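You operate a simulated robot arm through the tools that you are given. There is no shell and no other tool. Be economical: measure what you need, move in short steps, check, and stop when the job is done.

You run a simulated robot arm. Do the job below in one go: nothing can be reset, and whatever is moved stays where it is left.

JOB
Put things in order on the top of the grey bench with white legs. At the end: the green spacer block stands where the red chalk pad stood; the teal dabber stands where the yellow shim stood; the red chalk pad stands where the teal dabber stood; the yellow shim is on the door plate; whatever was shut is shut again. Leave all else as you found it, and nothing knocked over.

The check looks at the end state, three seconds after you hand in, the way a careful person would. Anything else that was tipped, shoved, dropped, spilled or broken makes it a failure.

ROBOT AND FRAMES
A 6-joint arm with a two-finger parallel gripper, fixed in place. Base frame: the origin is at the foot of the arm, x ahead of it, y to its left, z up; the work surface is at about z = 0. Readings come in m, degrees, newtons and seconds.
With the tool pointing down near the work surface it reaches from about 0.18 to 0.46 m from the base axis. Its first joint turns from -70.0 to 70.0 degrees. Payload 1.9 kg.
Tool frame: the origin (TCP) lies between the finger pads and is the grasp point; the fingertips stand 0.023 m ahead of it; z points along the fingers, y is the line along which they close. Largest opening 0.094 m; finger width 0.038, thickness 0.01; the body of the gripper, 0.054 by 0.096 m, starts 0.039 m behind the TCP.
Orientation is told as [roll, pitch, yaw] about the base's x, y, z axes, in that order, counted from this pose: with the fingers straight down and closing along the base's y, the tool's x points along the base's -x, its y along +y and its z along -z.

CONTROLS
- The arm moves only by the tool step_arm. Its argument "moves" is a list of rows, each a list of 6 numbers: the shift along the tool's x, y, z in units of 30 mm (1.0 is 30 mm), then the turn, a rotation vector about the tool's x, y, z in units of 6 degrees (1.0 is 6 degrees). In form: [[x, y, z, wx, wy, wz], ...]. A call has 1 to 12 rows; each row shifts and turns the commanded pose from where the row before left it, along the tool's axes as they then stand. "hand" is the finger opening in m, from 0 to 0.094, set as the call begins (left out, the last holds). A call with a number of a shift or a turn outside -1 to 1 is refused whole. Each row takes 0.2 s and may step no farther than 0.05 m and 8.6 degrees from the row before; otherwise, or with a gripper value out of range, the whole call is refused. Where a pose cannot be reached the arm comes as near as it can. A force on the tool above 40 N (or 10 N above the force at the start of the call, whichever is more), or a blocked arm, ends the call early, and 0.2 s more pass. The fingers move at their own pace (about 0.108 m/s each) and stop on an object; they squeeze with about 25 N. The grip force told is the motor's: it shows also when the fingers shut on nothing. Time passes only in rows, and 0.2 s behind the last, so rows that do not move let the fingers close. The reply holds the time, the measured pose of the TCP, the force on the tool along the base axes, the opening and the grip force, in the units named above and with some noise, with the torque about the TCP (base axes, N m) and any sound that the robot's microphone picked up, and new pictures: "pictures" is both (left out), scene, wrist or none.
- Cameras (640 x 400 px; columns grow to the right, rows downward): "scene" is fixed at [0.0591, 0.3183, 0.4175]; the picture's right is [-0.70, -0.71, 0.00], its down [-0.43, 0.42, -0.80] and it looks along [0.57, -0.56, -0.60] (base axes); focal length 214 px, centre (320, 200). "wrist" rides on the gripper at [0.086, 0.016, -0.075] in the tool frame; the picture's right is [-0.18, 0.98, 0.00], its down [-0.58, -0.11, -0.81] and it looks along [-0.79, -0.15, 0.59] (tool axes); focal length 243 px, centre (320, 200). There is no depth. A picture from a camera that has moved, and an enlarged one, comes with that camera's place and axes in the base frame and with its lens.
- enlarge(camera, box): a new picture of the part [left, top, right, bottom] of that camera's present view, enlarged. No time passes.
- job_done(): hands the job in; it is judged then, once.

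Go step by step. Nothing tells you positions but the pictures and the camera data: compare them with the known pose of the tool, close in by small moves and look again before you grip or let go. The budget is 120 turns and 200 pictures, counting those below and the enlarged ones. Unless the task says otherwise, let go and move clear before handing in, and close with one line.

The tools are called after "Emit:" as a command line: name --pt "numbers of a row" for each row, then --argument value for the rest, lists and objects as JSON in quotes. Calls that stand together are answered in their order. step_arm: Moves the arm, as the interface text tells. Its arguments: {"type":"object","properties":{"moves":{"type":"array"},"hand":{"type":"number"},"pictures":{"type":"string","enum":["both","scene","wrist","none"]}},"required":["moves"]} The other tools are called the same way: enlarge (camera, box) takes an enlarged picture of a part of a camera's view; job_done () hands the job in.

At the start:

```text
time: 0.0
position: [0.3386, 0.018, 0.2727]
orientation: [0.1, -0.1, 0.0]
wrist_force: [0.1, 0.7, -0.1]
torque: [0.03, -0.02, 0.0]
gripper_width: 0.094
grasp_force: 0.0
```

scene: 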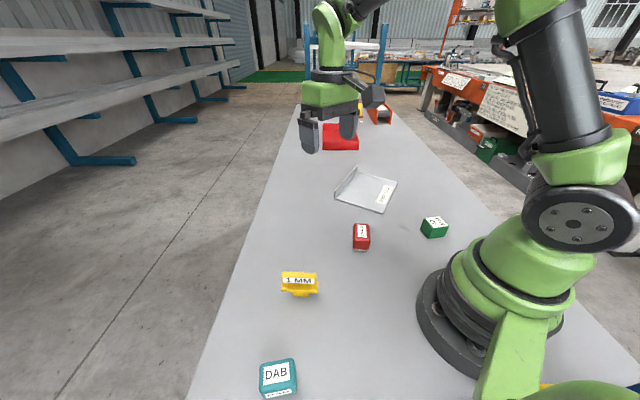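
wrist: 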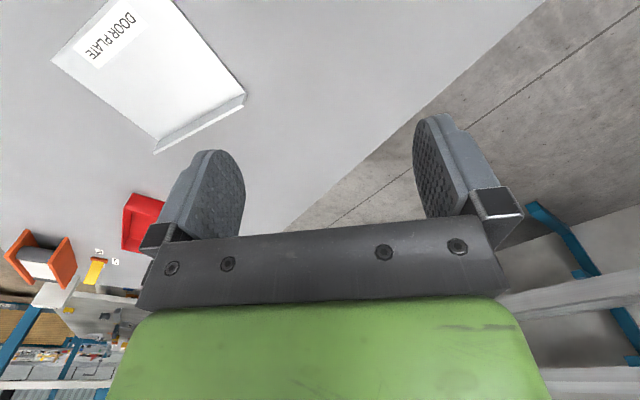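

I see the red pad near (0.25,-0.02), the yellow shim near (0.26,0.18), the teal dabber near (0.17,0.30), the green block near (0.14,-0.18) and the door plate near (0.40,-0.23). I'll look closer before moving.

Emit:
enlarge --camera "scene" --box '[240, 200, 480, 400]'

Emit:
enlarge --camera "scene" --box '[280, 80, 440, 220]'

Emit:
enlarge --camera "wrist" --box '[0, 0, 280, 320]'

```text
2.00 times, centred on (360, 300) of scene
camera zoom: at [0.0591, 0.3183, 0.4175], right [-0.7, -0.71, 0.0], down [-0.43, 0.42, -0.8], along [0.57, -0.56, -0.6], focal length 429 px, centre (240, 0)
```

zoom: 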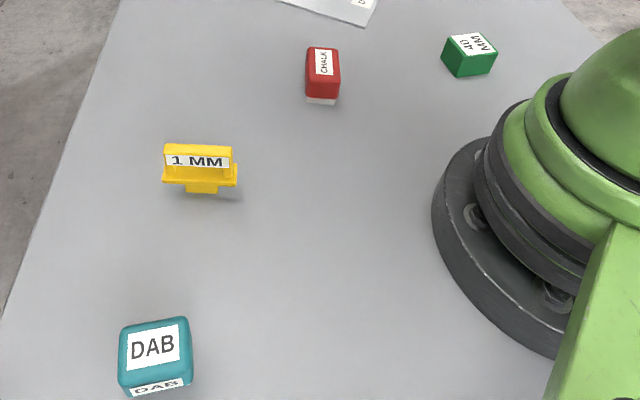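

```text
2.86 times, centred on (360, 150) of scene
camera zoom: at [0.0591, 0.3183, 0.4175], right [-0.7, -0.71, 0.0], down [-0.43, 0.42, -0.8], along [0.57, -0.56, -0.6], focal length 613 px, centre (206, 343)
```

zoom: 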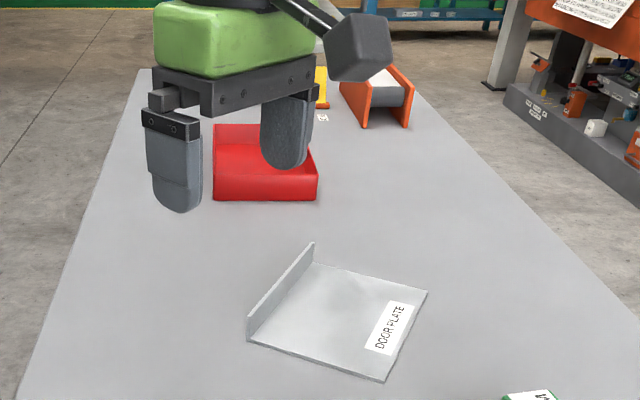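

```text
1.25 times, centred on (140, 160) of wrist
camera zoom: at [0.2518, 0.0353, 0.3469], right [0.18, 0.98, 0.0], down [0.58, -0.11, 0.81], along [0.79, -0.15, -0.59], focal length 303 px, centre (545, 250)
```

zoom: 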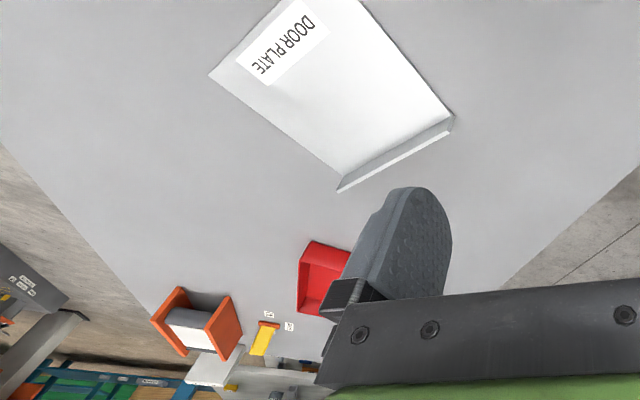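

The bench has the four objects, the plate with its lip on the far side, and nothing that looks shut. I'll start with the yellow shim, moving above it and turning to its line (about 45°).

Emit:
step_arm --pt "0.464 0.928 0.4 0 0 0" --pt "0.464 0.928 0.4 0 0 0" --pt "0.464 0.928 0.4 0 0 0" --pt "0.464 0.928 0.4 0 0 0" --pt "0.464 0.928 0.4 0 0 0" --pt "0.464 0.928 0.4 0 0 0" --pt "0 0 0 0 0 -1" --pt "0 0 0 0 0 -1" --pt "0 0 0 0 0 -1" --pt "0 0 0 0 0 -1" --pt "0 0 0 0 0 -1" --pt "0 0 0 0 0 -1"

```text
time: 2.6
position: [0.2552, 0.1866, 0.2024]
orientation: [0.2, -0.1, 36.1]
wrist_force: [-0.7, 0.1, 0.2]
torque: [0.02, 0.0, -0.02]
gripper_width: 0.0938
grasp_force: 0.0
camera wrist: at [0.1755, 0.1483, 0.2758], right [-0.43, 0.9, 0.0], down [0.53, 0.25, 0.81], along [0.73, 0.35, -0.59], focal length 243 px, centre (320, 200)
```

scene: 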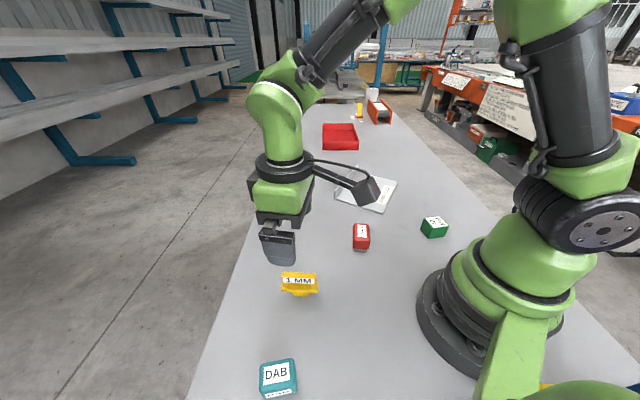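
wrist: 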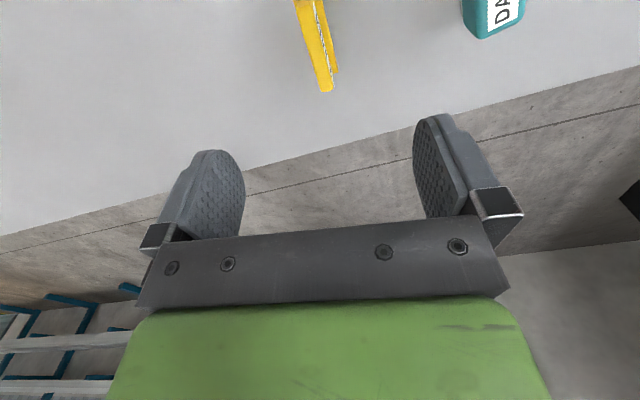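

The shim runs along about 40° and its near end is cut off. I'll back up a bit to see the whole of it.

Emit:
step_arm --pt "1 0 0 0 0 -0.6" --pt "1 0 0 0 0 0" --pt "0 0 0 0 0 0" --pictures "wrist"

Emit:
enlarge --camera "wrist" --box '[220, 0, 540, 200]'

Emit:
enlarge --camera "scene" --box '[270, 260, 330, 305]'

```text
time: 3.4
position: [0.2069, 0.1482, 0.201]
orientation: [0.1, -0.1, 39.6]
wrist_force: [0.6, -0.6, -0.6]
torque: [0.0, -0.02, -0.03]
gripper_width: 0.094
grasp_force: 0.0
camera wrist: at [0.13, 0.1051, 0.2752], right [-0.48, 0.87, 0.0], down [0.52, 0.28, 0.81], along [0.71, 0.39, -0.59], focal length 243 px, centre (320, 200)
```

wrist: 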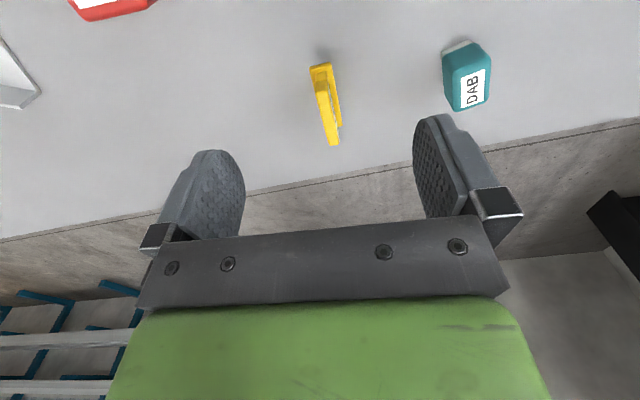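

```text
2.00 times, centred on (380, 100) of wrist
camera zoom: at [0.13, 0.1051, 0.2752], right [-0.48, 0.87, 0.0], down [0.52, 0.28, 0.81], along [0.71, 0.39, -0.59], focal length 485 px, centre (200, 400)
```

zoom: 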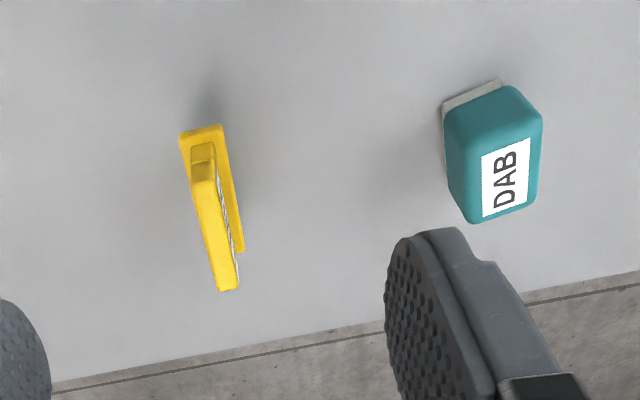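

```text
8.89 times, centred on (300, 282) of scene
camera zoom: at [0.0591, 0.3183, 0.4175], right [-0.7, -0.71, 0.0], down [-0.43, 0.42, -0.8], along [0.57, -0.56, -0.6], focal length 1906 px, centre (498, -533)
```

zoom: 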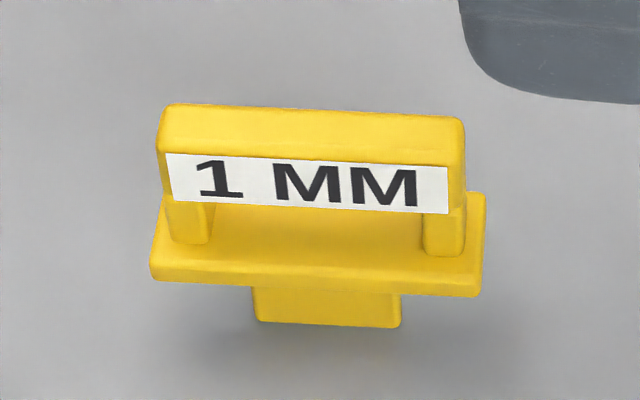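

The shim is a handle bar on a flange and foot, centred near (0.2535, 0.182) with the bar top at about z=0.067 and its line at about 41°. I'll descend to just above the bar.

Emit:
step_arm --pt "-0.476 -0.034 0.84 0 0 -0.06" --pt "-0.476 -0.034 0.84 0 0 -0.06" --pt "-0.476 -0.034 0.84 0 0 -0.06" --pt "-0.476 -0.034 0.84 0 0 -0.06" --pt "0 0 0 0 0 0" --hand 0.06

```text
time: 4.6
position: [0.2545, 0.1843, 0.0995]
orientation: [0.1, -0.2, 41.0]
wrist_force: [-0.5, -0.3, -0.1]
torque: [-0.02, 0.0, 0.0]
gripper_width: 0.06
grasp_force: 0.1
camera wrist: at [0.1783, 0.1387, 0.1737], right [-0.51, 0.86, 0.0], down [0.51, 0.3, 0.81], along [0.7, 0.41, -0.59], focal length 243 px, centre (320, 200)
```

scene: 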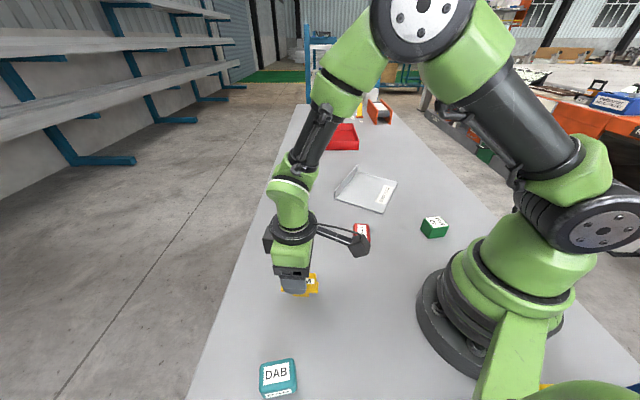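
wrist: 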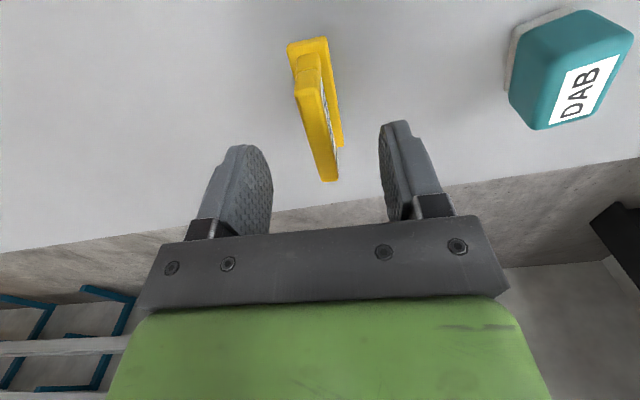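

The bar is between the fingers and aligned. I'll lower 39 mm and close.

Emit:
step_arm --pt "0.04 -0.025 0.45 0 0 0" --pt "0.04 -0.025 0.45 0 0 0" --pt "0 0 0.4 0 0 0" --pt "0 0 0 0 0 0"

Emit:
step_arm --pt "0 0 0 0 0 0" --pt "0 0 0 0 0 0" --pt "0 0 0 0 0 0" --hand 0.0

```text
time: 5.6
position: [0.254, 0.1818, 0.0615]
orientation: [0.1, -0.2, 41.0]
wrist_force: [-0.2, -0.5, 0.1]
torque: [0.0, 0.0, -0.03]
gripper_width: 0.06
grasp_force: 0.2
camera wrist: at [0.1771, 0.1366, 0.1357], right [-0.51, 0.86, 0.0], down [0.51, 0.3, 0.81], along [0.7, 0.41, -0.59], focal length 243 px, centre (320, 200)
```

scene: 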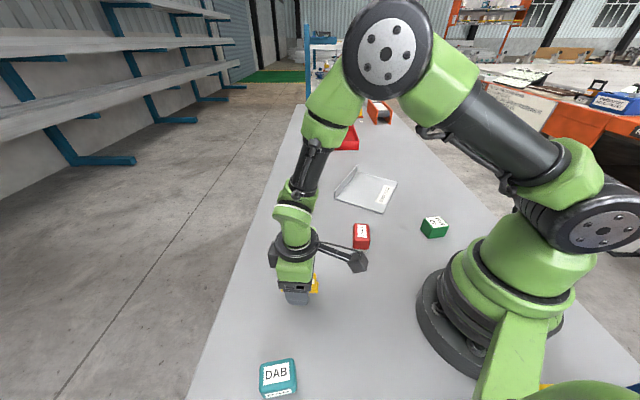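
wrist: 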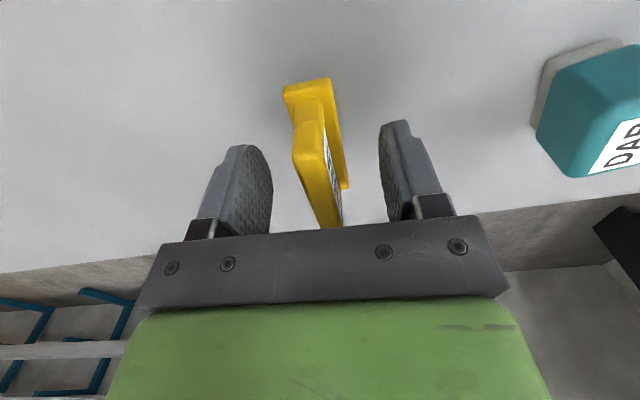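

```text
time: 6.4
position: [0.2524, 0.1811, 0.0604]
orientation: [0.1, -0.1, 41.0]
wrist_force: [-0.3, 0.1, 0.4]
torque: [0.01, 0.02, -0.01]
gripper_width: 0.011
grasp_force: 25.1
camera wrist: at [0.1771, 0.1366, 0.1358], right [-0.51, 0.86, 0.0], down [0.51, 0.3, 0.81], along [0.7, 0.41, -0.59], focal length 243 px, centre (320, 200)
```

scene: 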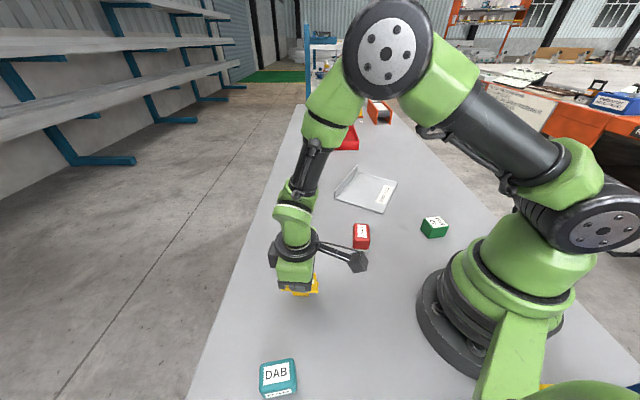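
wrist: 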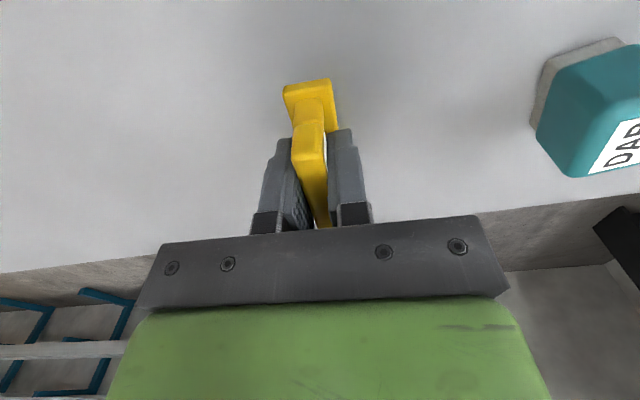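

The shim is gripped at 11 mm width. I'll lift it straight, then turn to yaw -25° on the spot.

Emit:
step_arm --pt "0 0 -0.9 0 0 0" --pt "0 0 -0.9 0 0 1" --pt "0 0 -0.9 0 0 1" --pt "0 0 -0.6 0 0 1" --pt "0 0 0 0 0 1" --pt "0 0 0 0 0 1" --pt "0 0 0 0 0 1" --pt "0 0 0 0 0 1" --pt "0 0 0 0 0 1" --pt "0 0 0 0 0 1" --pt "0 0 0 0 0 1" --pt "0 0 0 0 0 1" --pictures "wrist"

```text
time: 9.0
position: [0.2538, 0.1809, 0.1611]
orientation: [0.1, 0.0, -25.1]
wrist_force: [0.5, -0.3, -0.5]
torque: [0.02, 0.02, 0.03]
gripper_width: 0.0114
grasp_force: 25.3
camera wrist: at [0.1815, 0.2323, 0.235], right [0.58, 0.81, 0.0], down [0.48, -0.35, 0.81], along [0.66, -0.47, -0.59], focal length 243 px, centre (320, 200)
```

wrist: 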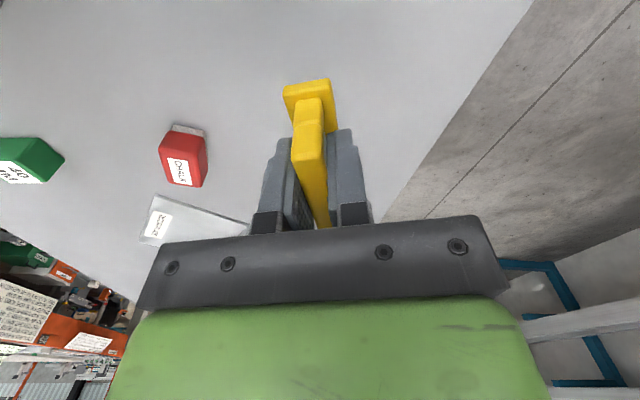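

The shim is held well. I'll carry it over the plate at height.

Emit:
step_arm --pt "-0.677 -0.852 0 0 0 0" --pt "-0.677 -0.852 0 0 0 0" --pt "-0.677 -0.852 0 0 0 0" --pt "-0.677 -0.852 0 0 0 0" --pt "-0.677 -0.852 0 0 0 0" --pt "-0.677 -0.852 0 0 0 0" --pt "-0.677 -0.852 0 0 0 0" --pt "-0.677 -0.852 0 0 0 0" --pt "-0.677 -0.852 0 0 0 0" --pt "-0.677 -0.852 0 0 0 0" --pt "-0.677 -0.852 0 0 0 0" --pt "-0.677 -0.852 0 0 0 0"

Emit:
enlarge --camera "scene" --box '[280, 120, 440, 220]'

```text
time: 11.6
position: [0.3448, -0.201, 0.1603]
orientation: [0.1, 0.0, -24.9]
wrist_force: [0.1, 0.3, -0.2]
torque: [0.02, 0.0, -0.01]
gripper_width: 0.0115
grasp_force: 25.1
camera wrist: at [0.2738, -0.1495, 0.2342], right [0.58, 0.81, 0.0], down [0.48, -0.35, 0.81], along [0.66, -0.47, -0.59], focal length 243 px, centre (320, 200)
```

scene: 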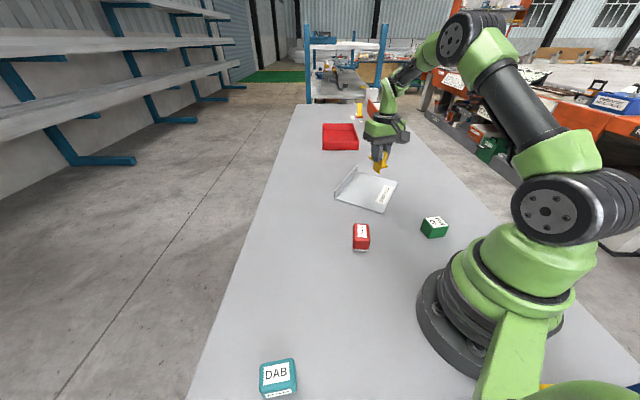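
wrist: 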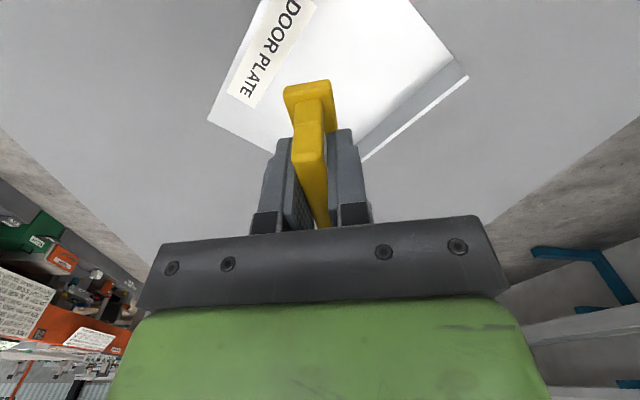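

```text
4.00 times, centred on (360, 170) of scene
camera zoom: at [0.0591, 0.3183, 0.4175], right [-0.7, -0.71, 0.0], down [-0.43, 0.42, -0.8], along [0.57, -0.56, -0.6], focal length 858 px, centre (160, 320)
```

zoom: 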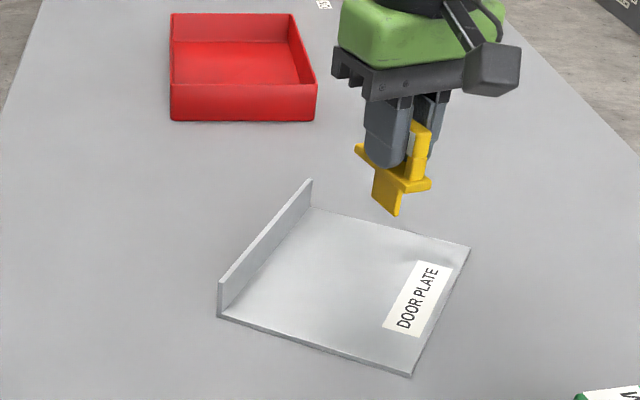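

The plate's corners work out to (.427,-.11), (.276,-.156), (.336,-.351) and (.486,-.306). I'll aim at (.37,-.225) and stop about 2 cm above the plate.

Emit:
step_arm --pt "-0.55 -0.18 0 0 0 0" --pt "-0.55 -0.19 0 0 0 0" --pt "0 0 0.8 0 0 0" --pt "0 0 0.8 0 0 0" --pt "0 0 0.8 0 0 0" --pt "0 0 0 0 0 0"

Emit:
enlarge --camera "scene" --box '[320, 130, 420, 220]'

```text
time: 13.0
position: [0.3686, -0.2234, 0.0886]
orientation: [0.1, 0.1, -24.9]
wrist_force: [0.3, 0.0, -1.0]
torque: [0.0, -0.02, 0.0]
gripper_width: 0.0114
grasp_force: 25.3
camera wrist: at [0.2973, -0.1724, 0.1619], right [0.58, 0.81, 0.0], down [0.48, -0.35, 0.81], along [0.66, -0.47, -0.59], focal length 243 px, centre (320, 200)
```

scene: 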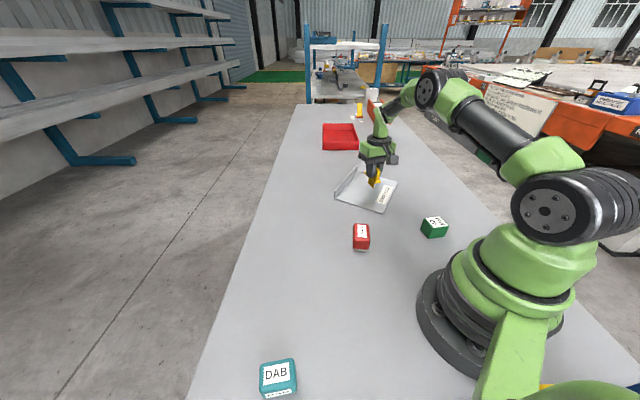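
wrist: 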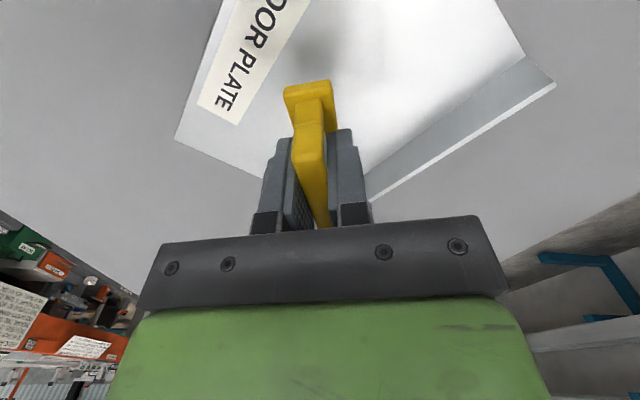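

```text
4.44 times, centred on (370, 175) of scene
camera zoom: at [0.0591, 0.3183, 0.4175], right [-0.7, -0.71, 0.0], down [-0.43, 0.42, -0.8], along [0.57, -0.56, -0.6], focal length 953 px, centre (98, 311)
```

zoom: 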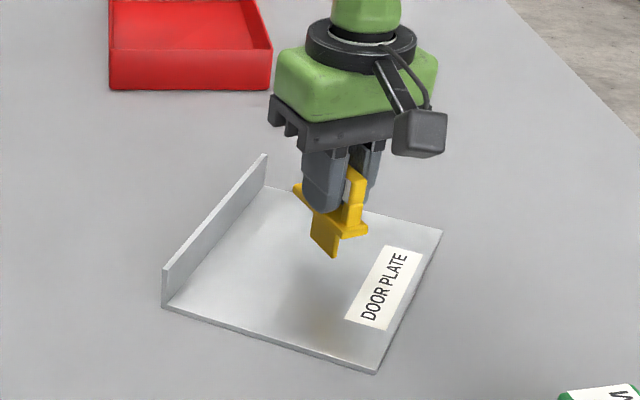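

The shim is over the plate. I'll lower it gently and watch the force.

Emit:
step_arm --pt "0 0 0.35 0 0 0" --pt "0 0 0.3 0 0 0" --pt "0 0 0 0 0 0" --pictures "none"

Emit:
step_arm --pt "0 0 0.05 0 0 0" --pt "0 0 0.05 0 0 0" --pt "0 0 0 0 0 0" --pictures "none"

```text
time: 13.8
position: [0.3703, -0.2234, 0.0671]
orientation: [0.2, 0.1, -25.0]
wrist_force: [0.0, -0.7, -0.9]
torque: [-0.01, 0.02, 0.01]
gripper_width: 0.0116
grasp_force: 25.2
```

```text
time: 14.6
position: [0.3703, -0.2247, 0.0654]
orientation: [0.1, -0.2, -24.9]
wrist_force: [-1.9, 0.3, 19.9]
torque: [0.0, 0.01, 0.02]
gripper_width: 0.0113
grasp_force: 25.0
```

The shim touches the plate with 20 N. I'll ease up about 1 mm and open the fingers.

Emit:
step_arm --pt "0 0 -0.04 0 0 0" --pt "0 0 0 0 0 0" --pictures "none"

Emit:
step_arm --pt "0 0 0 0 0 0" --pt "0 0 0 0 0 0" --pt "0 0 0 0 0 0" --hand 0.05

```text
time: 15.2
position: [0.3702, -0.2238, 0.0663]
orientation: [0.1, -0.1, -24.9]
wrist_force: [2.4, -2.6, 10.6]
torque: [-0.19, -0.29, -0.01]
gripper_width: 0.0111
grasp_force: 24.5
```

```text
time: 16.0
position: [0.3704, -0.2238, 0.0659]
orientation: [0.2, 0.0, -25.1]
wrist_force: [0.3, 0.0, -0.3]
torque: [0.02, 0.01, 0.02]
gripper_width: 0.0501
grasp_force: 0.1
camera wrist: at [0.2985, -0.1729, 0.1402], right [0.58, 0.81, 0.0], down [0.48, -0.35, 0.81], along [0.66, -0.47, -0.59], focal length 243 px, centre (320, 200)
```

scene: 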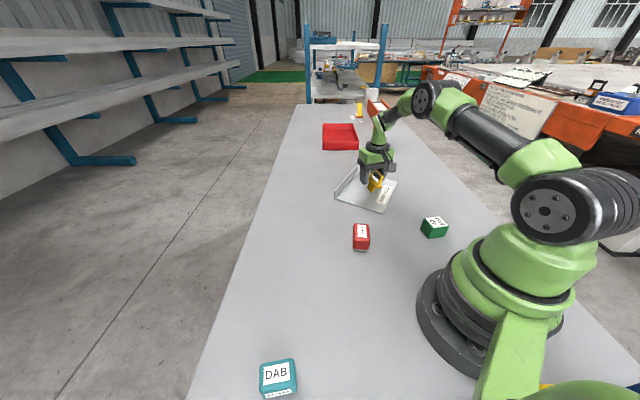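
wrist: 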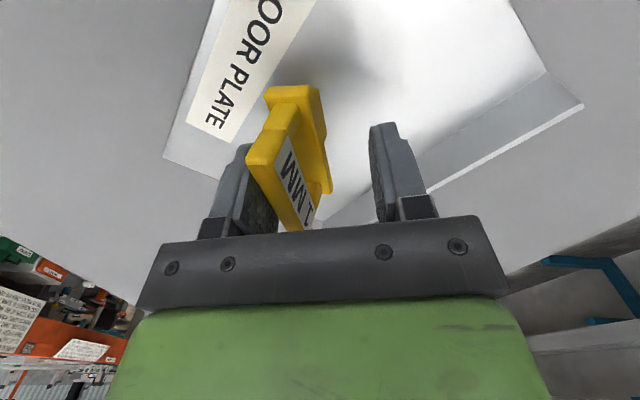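

The shim seems to lean against one finger. I'll look closer before doing anything.

Emit:
enlarge --camera "scene" --box '[345, 155, 405, 215]'

Emit:
enlarge --camera "wrist" --box '[200, 60, 440, 240]'

```text
6.67 times, centred on (375, 185) of scene
camera zoom: at [0.0591, 0.3183, 0.4175], right [-0.7, -0.71, 0.0], down [-0.43, 0.42, -0.8], along [0.57, -0.56, -0.6], focal length 1430 px, centre (-47, 300)
```

zoom: 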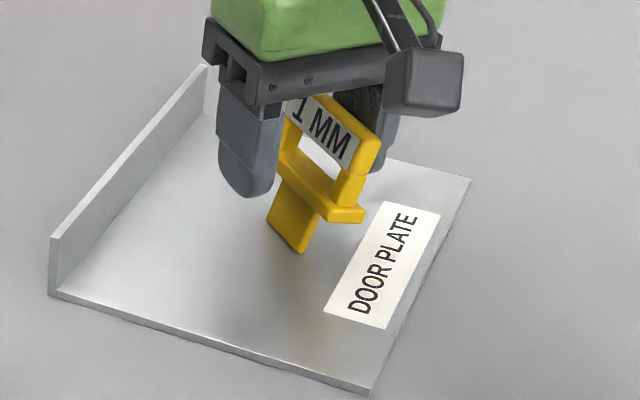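

```text
2.22 times, centred on (320, 150) of wrist
camera zoom: at [0.2985, -0.1729, 0.1402], right [0.58, 0.81, 0.0], down [0.48, -0.35, 0.81], along [0.66, -0.47, -0.59], focal length 539 px, centre (320, 311)
```

zoom: 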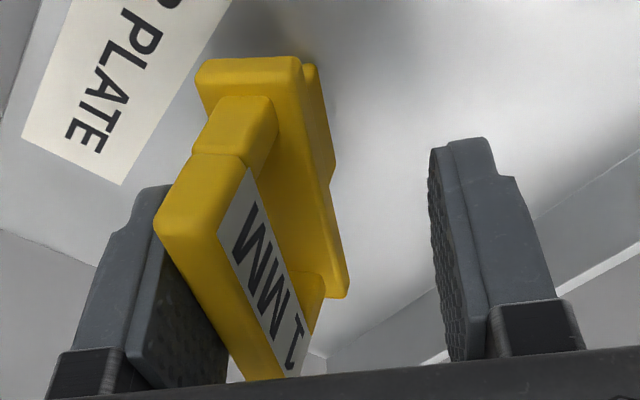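

The shim's foot is a thin blade and it now leans on a finger. I'll check its old spot for a slot, then re-close the fingers to straighten it.

Emit:
enlarge --camera "scene" --box '[265, 260, 335, 320]'

Emit:
step_arm --pt "0 0 0 0 0 0" --pt "0 0 0 0 0 0" --pt "0 0 0 0 0 0" --hand 0.0 --pictures "wrist"

Emit:
enlarge --camera "scene" --box '[345, 155, 405, 215]'

```text
6.67 times, centred on (300, 290) of scene
camera zoom: at [0.0591, 0.3183, 0.4175], right [-0.7, -0.71, 0.0], down [-0.43, 0.42, -0.8], along [0.57, -0.56, -0.6], focal length 1430 px, centre (453, -400)
```

zoom: 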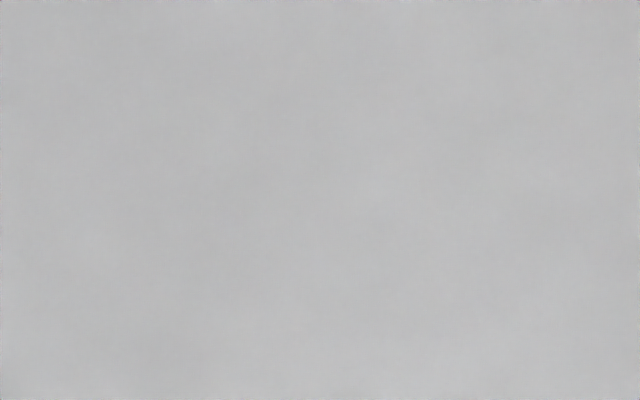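

```text
time: 16.8
position: [0.3708, -0.2248, 0.0669]
orientation: [0.1, -0.2, -25.0]
wrist_force: [-0.7, -1.5, 7.8]
torque: [-0.11, -0.04, 0.0]
gripper_width: 0.0115
grasp_force: 24.8
camera wrist: at [0.2987, -0.1732, 0.1406], right [0.58, 0.81, 0.0], down [0.48, -0.35, 0.81], along [0.66, -0.47, -0.59], focal length 243 px, centre (320, 200)
```

wrist: 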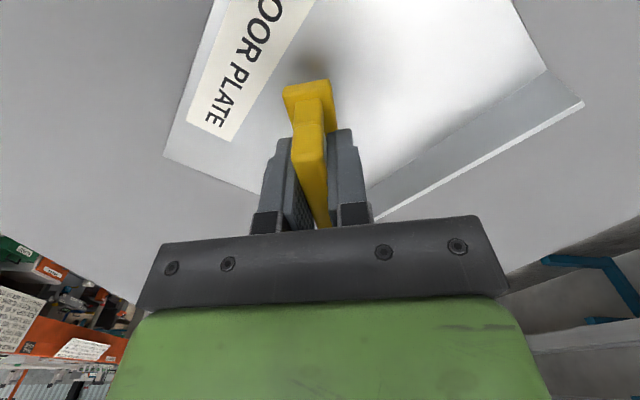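

```text
6.67 times, centred on (375, 185) of scene
camera zoom: at [0.0591, 0.3183, 0.4175], right [-0.7, -0.71, 0.0], down [-0.43, 0.42, -0.8], along [0.57, -0.56, -0.6], focal length 1430 px, centre (-47, 300)
```

zoom: 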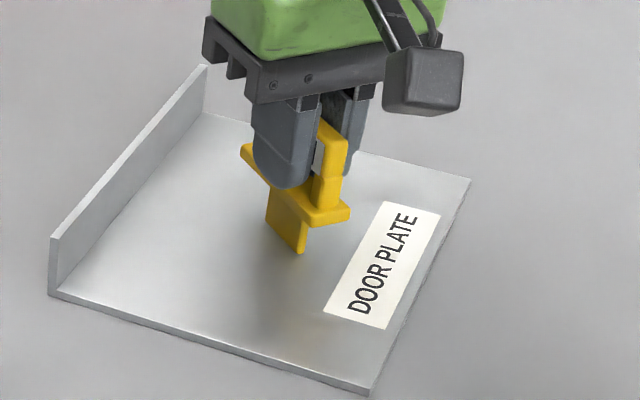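

It is upright in the grip again. I'll lift a bit and turn it edge-on to the scene camera to judge the blade thickness.

Emit:
step_arm --pt "0 0 -0.7 0 0 0" --pt "0 0 -0.6 0 0 1" --pt "0 0 0 0 0 1" --pt "0 0 0 0 0 1" --pt "0 0 0 0 0 1" --pt "0 0 0 0 0 0.7" --pt "0 0 0 0 0 0" --pictures "none"

Emit:
enlarge --camera "scene" --box '[350, 145, 400, 195]'

```text
time: 18.4
position: [0.37, -0.2244, 0.105]
orientation: [0.1, 0.1, -53.3]
wrist_force: [-0.2, 0.6, 0.4]
torque: [0.02, -0.01, -0.04]
gripper_width: 0.0114
grasp_force: 25.1
```

```text
8.00 times, centred on (375, 170) of scene
camera zoom: at [0.0591, 0.3183, 0.4175], right [-0.7, -0.71, 0.0], down [-0.43, 0.42, -0.8], along [0.57, -0.56, -0.6], focal length 1716 px, centre (-120, 440)
```

zoom: 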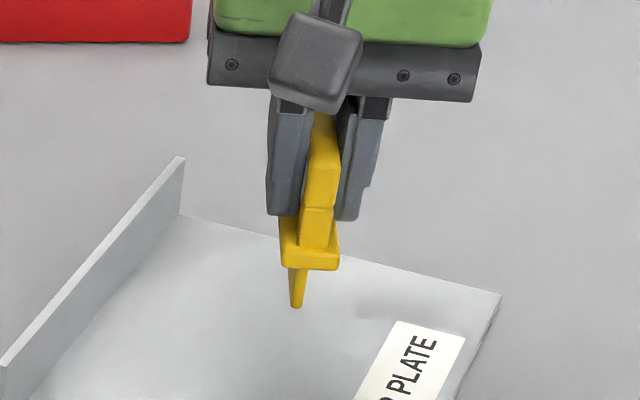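

The blade is about 4 mm thick, so it can stand but only if released without load. I'll lower it to the lightest contact and then open very slowly.

Emit:
step_arm --pt "0 0 0.6 0 0 0" --pt "0 0 0.6 0 0 0" --pt "0 0 0.04 0 0 0" --pt "0 0 0 0 0 0" --pt "0 0 0 0 0 0" --pictures "none"

Emit:
step_arm --pt "0 0 0.02 0 0 0" --pt "0 0 0 0 0 0" --pt "0 0 0 0 0 0" --pictures "none"

```text
time: 19.6
position: [0.3712, -0.2247, 0.0679]
orientation: [0.1, 0.1, -53.2]
wrist_force: [-0.3, -0.7, 0.3]
torque: [-0.01, 0.0, 0.02]
gripper_width: 0.0116
grasp_force: 25.2
```

```text
time: 20.4
position: [0.3693, -0.2247, 0.067]
orientation: [0.0, 0.1, -53.2]
wrist_force: [-0.3, 0.1, 0.4]
torque: [0.01, 0.0, 0.05]
gripper_width: 0.0115
grasp_force: 25.1
```

Emit:
step_arm --pt "0 0 0.015 0 0 0" --pt "0 0 0 0 0 0" --pt "0 0 0 0 0 0" --pictures "none"

Emit:
step_arm --pt "0 0 0.015 0 0 0" --pt "0 0 0 0 0 0" --pt "0 0 0 0 0 0" --pictures "none"

```text
time: 21.2
position: [0.3705, -0.2247, 0.0663]
orientation: [0.0, 0.0, -53.3]
wrist_force: [-0.2, 0.6, -0.4]
torque: [0.0, 0.01, -0.01]
gripper_width: 0.0114
grasp_force: 24.4
```

```text
time: 22.0
position: [0.3695, -0.2237, 0.0667]
orientation: [0.0, 0.1, -53.2]
wrist_force: [0.4, -0.4, -1.1]
torque: [-0.01, -0.02, -0.02]
gripper_width: 0.0114
grasp_force: 24.8
```

Still no clear contact, so I'll go on in half-millimetre steps.

Emit:
step_arm --pt "0 0 0.015 0 0 0" --pt "0 0 0 0 0 0" --pt "0 0 0 0 0 0" --pictures "none"

Emit:
step_arm --pt "0 0 0.015 0 0 0" --pt "0 0 0 0 0 0" --pt "0 0 0 0 0 0" --pictures "none"

```text
time: 22.8
position: [0.3686, -0.2244, 0.0663]
orientation: [0.1, 0.2, -53.2]
wrist_force: [-0.2, 0.0, 0.3]
torque: [-0.03, 0.03, 0.03]
gripper_width: 0.0114
grasp_force: 25.0
```

```text
time: 23.6
position: [0.3691, -0.2249, 0.0659]
orientation: [0.3, 0.0, -53.2]
wrist_force: [-1.1, 2.9, 7.6]
torque: [0.09, 0.02, 0.0]
gripper_width: 0.0113
grasp_force: 25.2
```

Light contact now. I'll back off 0.3 mm and open by tiny amounts.

Emit:
step_arm --pt "0 0 -0.01 0 0 0" --pt "0 0 0 0 0 0" --pictures "none"

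Emit:
step_arm --pt "0 0 0 0 0 0" --pt "0 0 0 0 0 0" --hand 0.0118 --pictures "none"

Emit:
step_arm --pt "0 0 0 0 0 0" --pt "0 0 0 0 0 0" --hand 0.0125 --pictures "none"

Emit:
step_arm --pt "0 0 0 0 0 0" --pt "0 0 0 0 0 0" --hand 0.014 --pictures "wrist"

Emit:
enlarge --camera "wrist" --box '[240, 60, 400, 240]'

Emit:
enlarge --camera "scene" --box '[350, 155, 400, 205]'

```text
time: 24.2
position: [0.3705, -0.224, 0.0671]
orientation: [0.2, 0.0, -53.3]
wrist_force: [-0.6, 1.7, 10.5]
torque: [0.07, 0.04, -0.03]
gripper_width: 0.0112
grasp_force: 25.2
```

```text
time: 24.8
position: [0.3694, -0.2244, 0.0654]
orientation: [0.1, 0.2, -53.2]
wrist_force: [1.2, -0.6, 2.6]
torque: [-0.05, -0.04, -0.03]
gripper_width: 0.0118
grasp_force: 0.3
```

```text
time: 25.4
position: [0.3689, -0.224, 0.0662]
orientation: [0.1, 0.1, -53.2]
wrist_force: [0.6, -1.1, 1.1]
torque: [-0.03, 0.0, 0.0]
gripper_width: 0.0121
grasp_force: 0.1
```

```text
time: 26.0
position: [0.3692, -0.2239, 0.0666]
orientation: [0.2, 0.1, -53.2]
wrist_force: [0.0, 0.3, 0.1]
torque: [-0.05, 0.02, -0.02]
gripper_width: 0.0138
grasp_force: 0.1
camera wrist: at [0.3302, -0.1458, 0.1405], right [0.9, 0.44, 0.0], down [0.26, -0.53, 0.81], along [0.36, -0.72, -0.59], focal length 243 px, centre (320, 200)
```

wrist: 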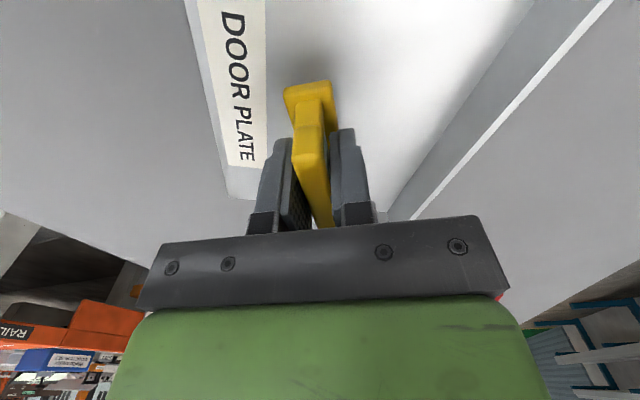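

```text
2.22 times, centred on (320, 150) of wrist
camera zoom: at [0.3302, -0.1458, 0.1405], right [0.9, 0.44, 0.0], down [0.26, -0.53, 0.81], along [0.36, -0.72, -0.59], focal length 539 px, centre (320, 311)
```

zoom: 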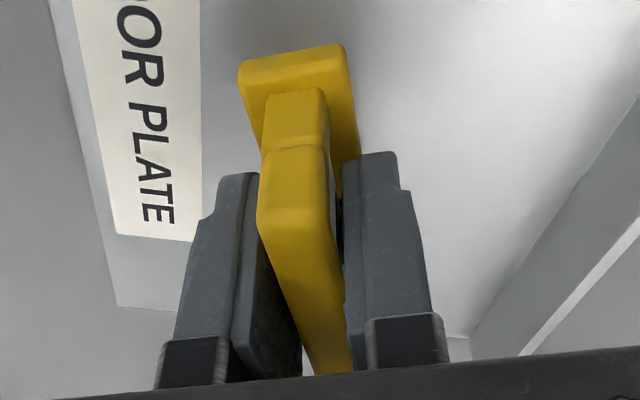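

```text
8.00 times, centred on (375, 180) of scene
camera zoom: at [0.0591, 0.3183, 0.4175], right [-0.7, -0.71, 0.0], down [-0.43, 0.42, -0.8], along [0.57, -0.56, -0.6], focal length 1716 px, centre (-120, 360)
```

zoom: 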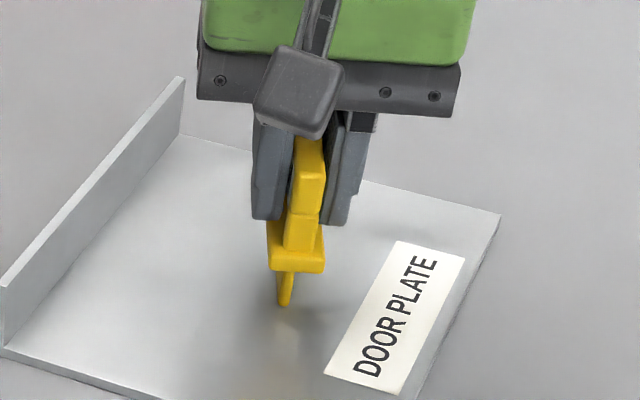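

It stays about upright so far. I'll open a little more and compare.

Emit:
step_arm --pt "0 0 0 0 0 0" --pt "0 0 0 0 0 0" --pt "0 0 0 0 0 0" --hand 0.024 --pictures "none"

Emit:
enlarge --camera "wrist" --box '[240, 60, 400, 240]'

Emit:
enlarge --camera "scene" --box '[350, 155, 400, 205]'

```text
time: 26.8
position: [0.3679, -0.2235, 0.0656]
orientation: [0.1, 0.1, -53.2]
wrist_force: [0.0, -0.1, -0.2]
torque: [0.0, -0.01, 0.0]
gripper_width: 0.0241
grasp_force: 0.1
```

```text
2.22 times, centred on (320, 150) of wrist
camera zoom: at [0.3303, -0.1458, 0.1405], right [0.9, 0.44, 0.0], down [0.26, -0.53, 0.81], along [0.36, -0.72, -0.59], focal length 539 px, centre (320, 311)
```

zoom: 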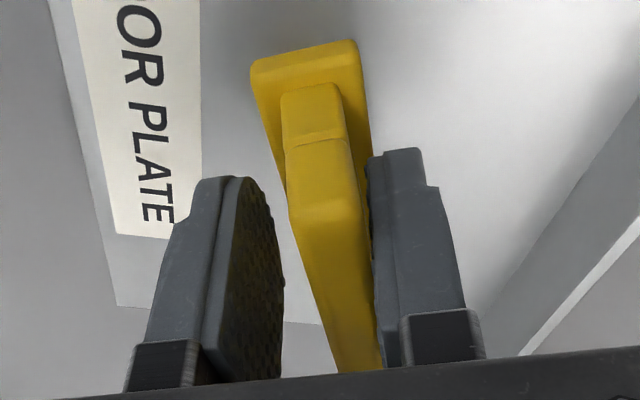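

```text
8.00 times, centred on (375, 180) of scene
camera zoom: at [0.0591, 0.3183, 0.4175], right [-0.7, -0.71, 0.0], down [-0.43, 0.42, -0.8], along [0.57, -0.56, -0.6], focal length 1716 px, centre (-120, 360)
```

zoom: 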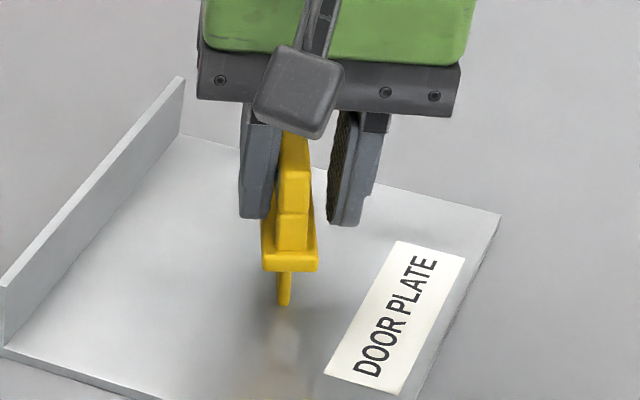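

It swung to the other finger, so the preload spoilt it. I'll re-grip, lift 2 mm, find the contact finely, back off to zero load, then open.

Emit:
step_arm --pt "0 0 0 0 0 0" --pt "0 0 0 0 0 0" --pt "0 0 0 0 0 0" --hand 0.0 --pictures "none"

Emit:
step_arm --pt "0 0 -0.07 0 0 0" --pt "0 0 0 0 0 0" --pt "0 0 0 0 0 0" --pt "0 0 0 0 0 0" --pictures "none"

Emit:
enlarge --camera "scene" --box '[350, 155, 400, 205]'

```text
time: 27.6
position: [0.37, -0.2237, 0.0663]
orientation: [0.2, 0.0, -53.2]
wrist_force: [3.3, 1.8, 13.1]
torque: [0.12, -0.24, -0.01]
gripper_width: 0.0114
grasp_force: 25.4
```

```text
time: 28.6
position: [0.3699, -0.2242, 0.0697]
orientation: [0.1, 0.2, -53.2]
wrist_force: [-0.2, 0.6, 0.6]
torque: [-0.01, -0.02, 0.0]
gripper_width: 0.0116
grasp_force: 25.1
```

```text
8.00 times, centred on (375, 180) of scene
camera zoom: at [0.0591, 0.3183, 0.4175], right [-0.7, -0.71, 0.0], down [-0.43, 0.42, -0.8], along [0.57, -0.56, -0.6], focal length 1716 px, centre (-120, 360)
```

zoom: 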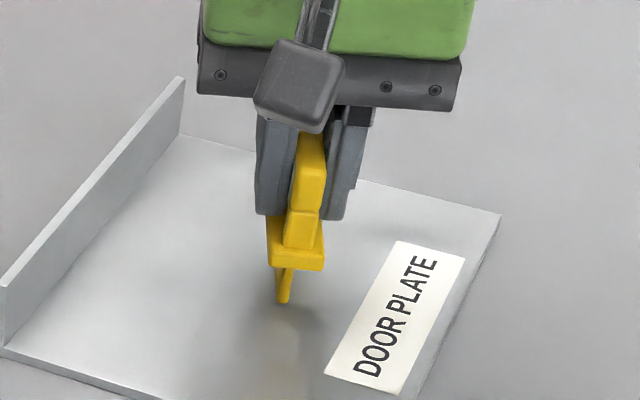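

Held free above the plate again. Lowering finely.

Emit:
step_arm --pt "0 0 0.02 0 0 0" --pt "0 0 0 0 0 0" --pt "0 0 0 0 0 0" --pictures "none"

Emit:
step_arm --pt "0 0 0.01 0 0 0" --pt "0 0 0 0 0 0" --pt "0 0 0 0 0 0" --pictures "none"

Emit:
step_arm --pt "0 0 0.01 0 0 0" --pt "0 0 0 0 0 0" --pt "0 0 0 0 0 0" --pictures "none"

```text
time: 29.4
position: [0.3697, -0.2237, 0.068]
orientation: [0.1, 0.1, -53.2]
wrist_force: [-0.1, 0.2, 0.6]
torque: [-0.01, -0.03, 0.03]
gripper_width: 0.0112
grasp_force: 25.0
```

```text
time: 30.2
position: [0.3688, -0.2253, 0.0666]
orientation: [0.3, 0.0, -53.2]
wrist_force: [-0.1, 0.6, 4.6]
torque: [0.02, 0.0, -0.04]
gripper_width: 0.0112
grasp_force: 24.5
```

```text
time: 31.0
position: [0.3698, -0.2241, 0.0675]
orientation: [0.1, 0.0, -53.3]
wrist_force: [1.2, -1.7, 7.2]
torque: [-0.1, -0.06, -0.02]
gripper_width: 0.0112
grasp_force: 25.3
```

Contact began about 0.5 mm higher. I'll back off 0.5 mm, check for zero load, and open.

Emit:
step_arm --pt "0 0 -0.017 0 0 0" --pt "0 0 0 0 0 0" --pt "0 0 0 0 0 0" --pt "0 0 0 0 0 0" --pictures "none"

```text
time: 32.0
position: [0.37, -0.2249, 0.0676]
orientation: [0.1, 0.0, -53.3]
wrist_force: [0.9, 0.8, 3.9]
torque: [0.04, -0.03, 0.01]
gripper_width: 0.0114
grasp_force: 25.2
```

Emit:
step_arm --pt "0 0 -0.01 0 0 0" --pt "0 0 0 0 0 0" --pt "0 0 0 0 0 0" --pt "0 0 0 0 0 0" --pictures "none"

```text
time: 33.0
position: [0.3687, -0.2239, 0.068]
orientation: [0.2, 0.2, -53.2]
wrist_force: [-0.2, 0.3, 0.5]
torque: [0.0, 0.01, -0.01]
gripper_width: 0.0114
grasp_force: 25.1
```

Zero load now, with the blade barely at the plate. Opening.

Emit:
step_arm --pt "0 0 0 0 0 0" --pt "0 0 0 0 0 0" --pt "0 0 0 0 0 0" --hand 0.04 --pictures "none"

Emit:
enlarge --camera "wrist" --box '[220, 60, 420, 240]'

Emit:
enlarge --camera "scene" --box '[350, 155, 400, 205]'

```text
time: 33.8
position: [0.369, -0.2238, 0.0674]
orientation: [0.1, 0.2, -53.1]
wrist_force: [0.7, -0.1, 0.8]
torque: [0.0, 0.03, -0.01]
gripper_width: 0.04
grasp_force: 0.1
```

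```text
2.22 times, centred on (320, 150) of wrist
camera zoom: at [0.3305, -0.1459, 0.1419], right [0.9, 0.44, 0.0], down [0.26, -0.53, 0.81], along [0.36, -0.72, -0.59], focal length 539 px, centre (320, 311)
```

zoom: 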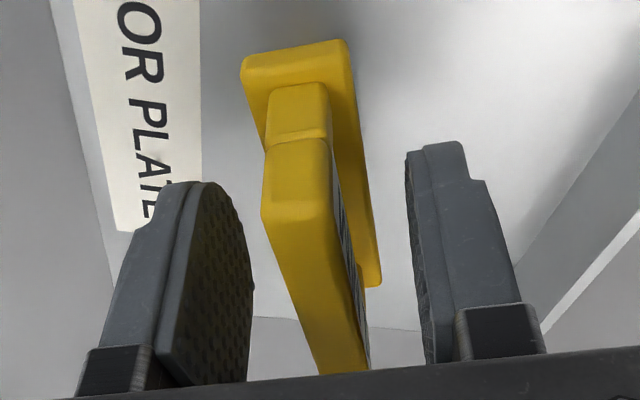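

```text
8.00 times, centred on (375, 180) of scene
camera zoom: at [0.0591, 0.3183, 0.4175], right [-0.7, -0.71, 0.0], down [-0.43, 0.42, -0.8], along [0.57, -0.56, -0.6], focal length 1716 px, centre (-120, 360)
```

zoom: 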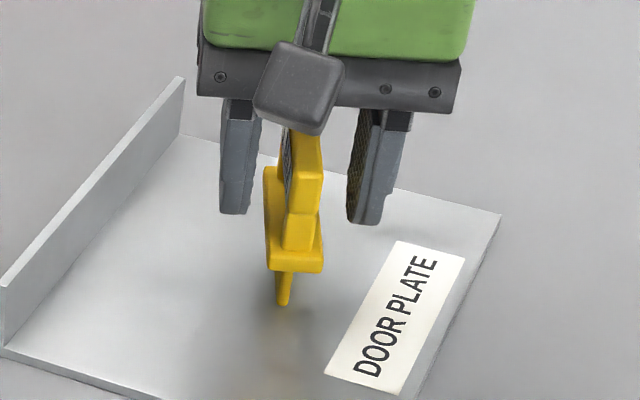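

It now stands by itself between the fingers. I'll open wider and rise straight up slowly.

Emit:
step_arm --pt "0 0 0 0 0 0" --pt "0 0 -0.2 0 0 0" --pt "0 0 -0.4 0 0 0" --pt "0 0 -0.6 0 0 0" --pt "0 0 -0.8 0 0 0" --pt "0 0 -1 0 0 0" --pt "0 0 -0.8 0 0 0" --hand 0.06

Emit:
enlarge --camera "scene" --box '[330, 135, 410, 215]'

```text
time: 35.4
position: [0.3703, -0.2261, 0.1835]
orientation: [0.1, 0.1, -53.2]
wrist_force: [0.2, 0.2, 0.4]
torque: [0.01, 0.04, 0.01]
gripper_width: 0.0598
grasp_force: 0.0
camera wrist: at [0.3312, -0.1467, 0.2575], right [0.9, 0.44, 0.0], down [0.26, -0.53, 0.81], along [0.36, -0.72, -0.59], focal length 243 px, centre (320, 200)
```

scene: 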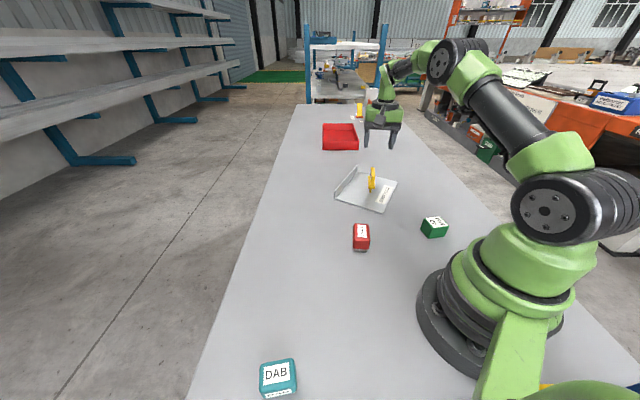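
wrist: 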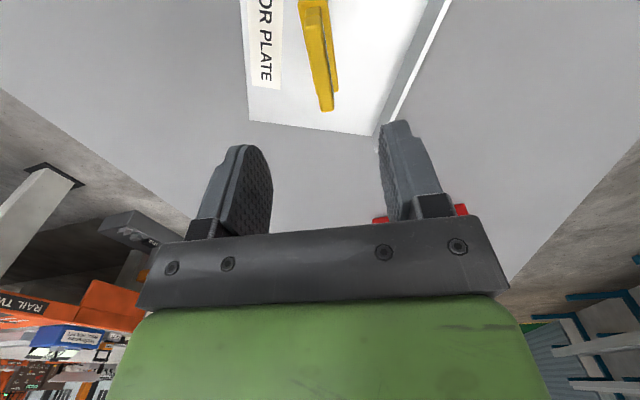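

```text
5.00 times, centred on (370, 175) of scene
camera zoom: at [0.0591, 0.3183, 0.4175], right [-0.7, -0.71, 0.0], down [-0.43, 0.42, -0.8], along [0.57, -0.56, -0.6], focal length 1072 px, centre (70, 325)
```

zoom: 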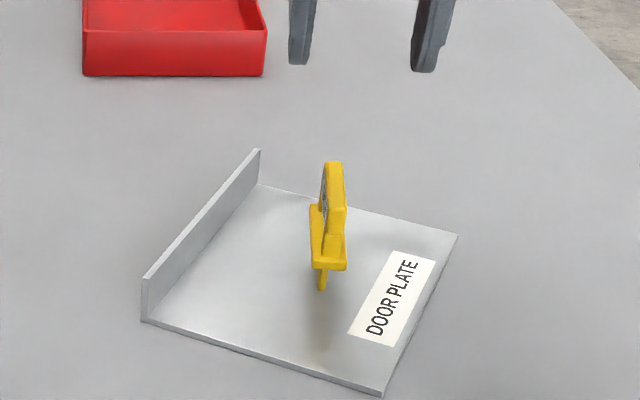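

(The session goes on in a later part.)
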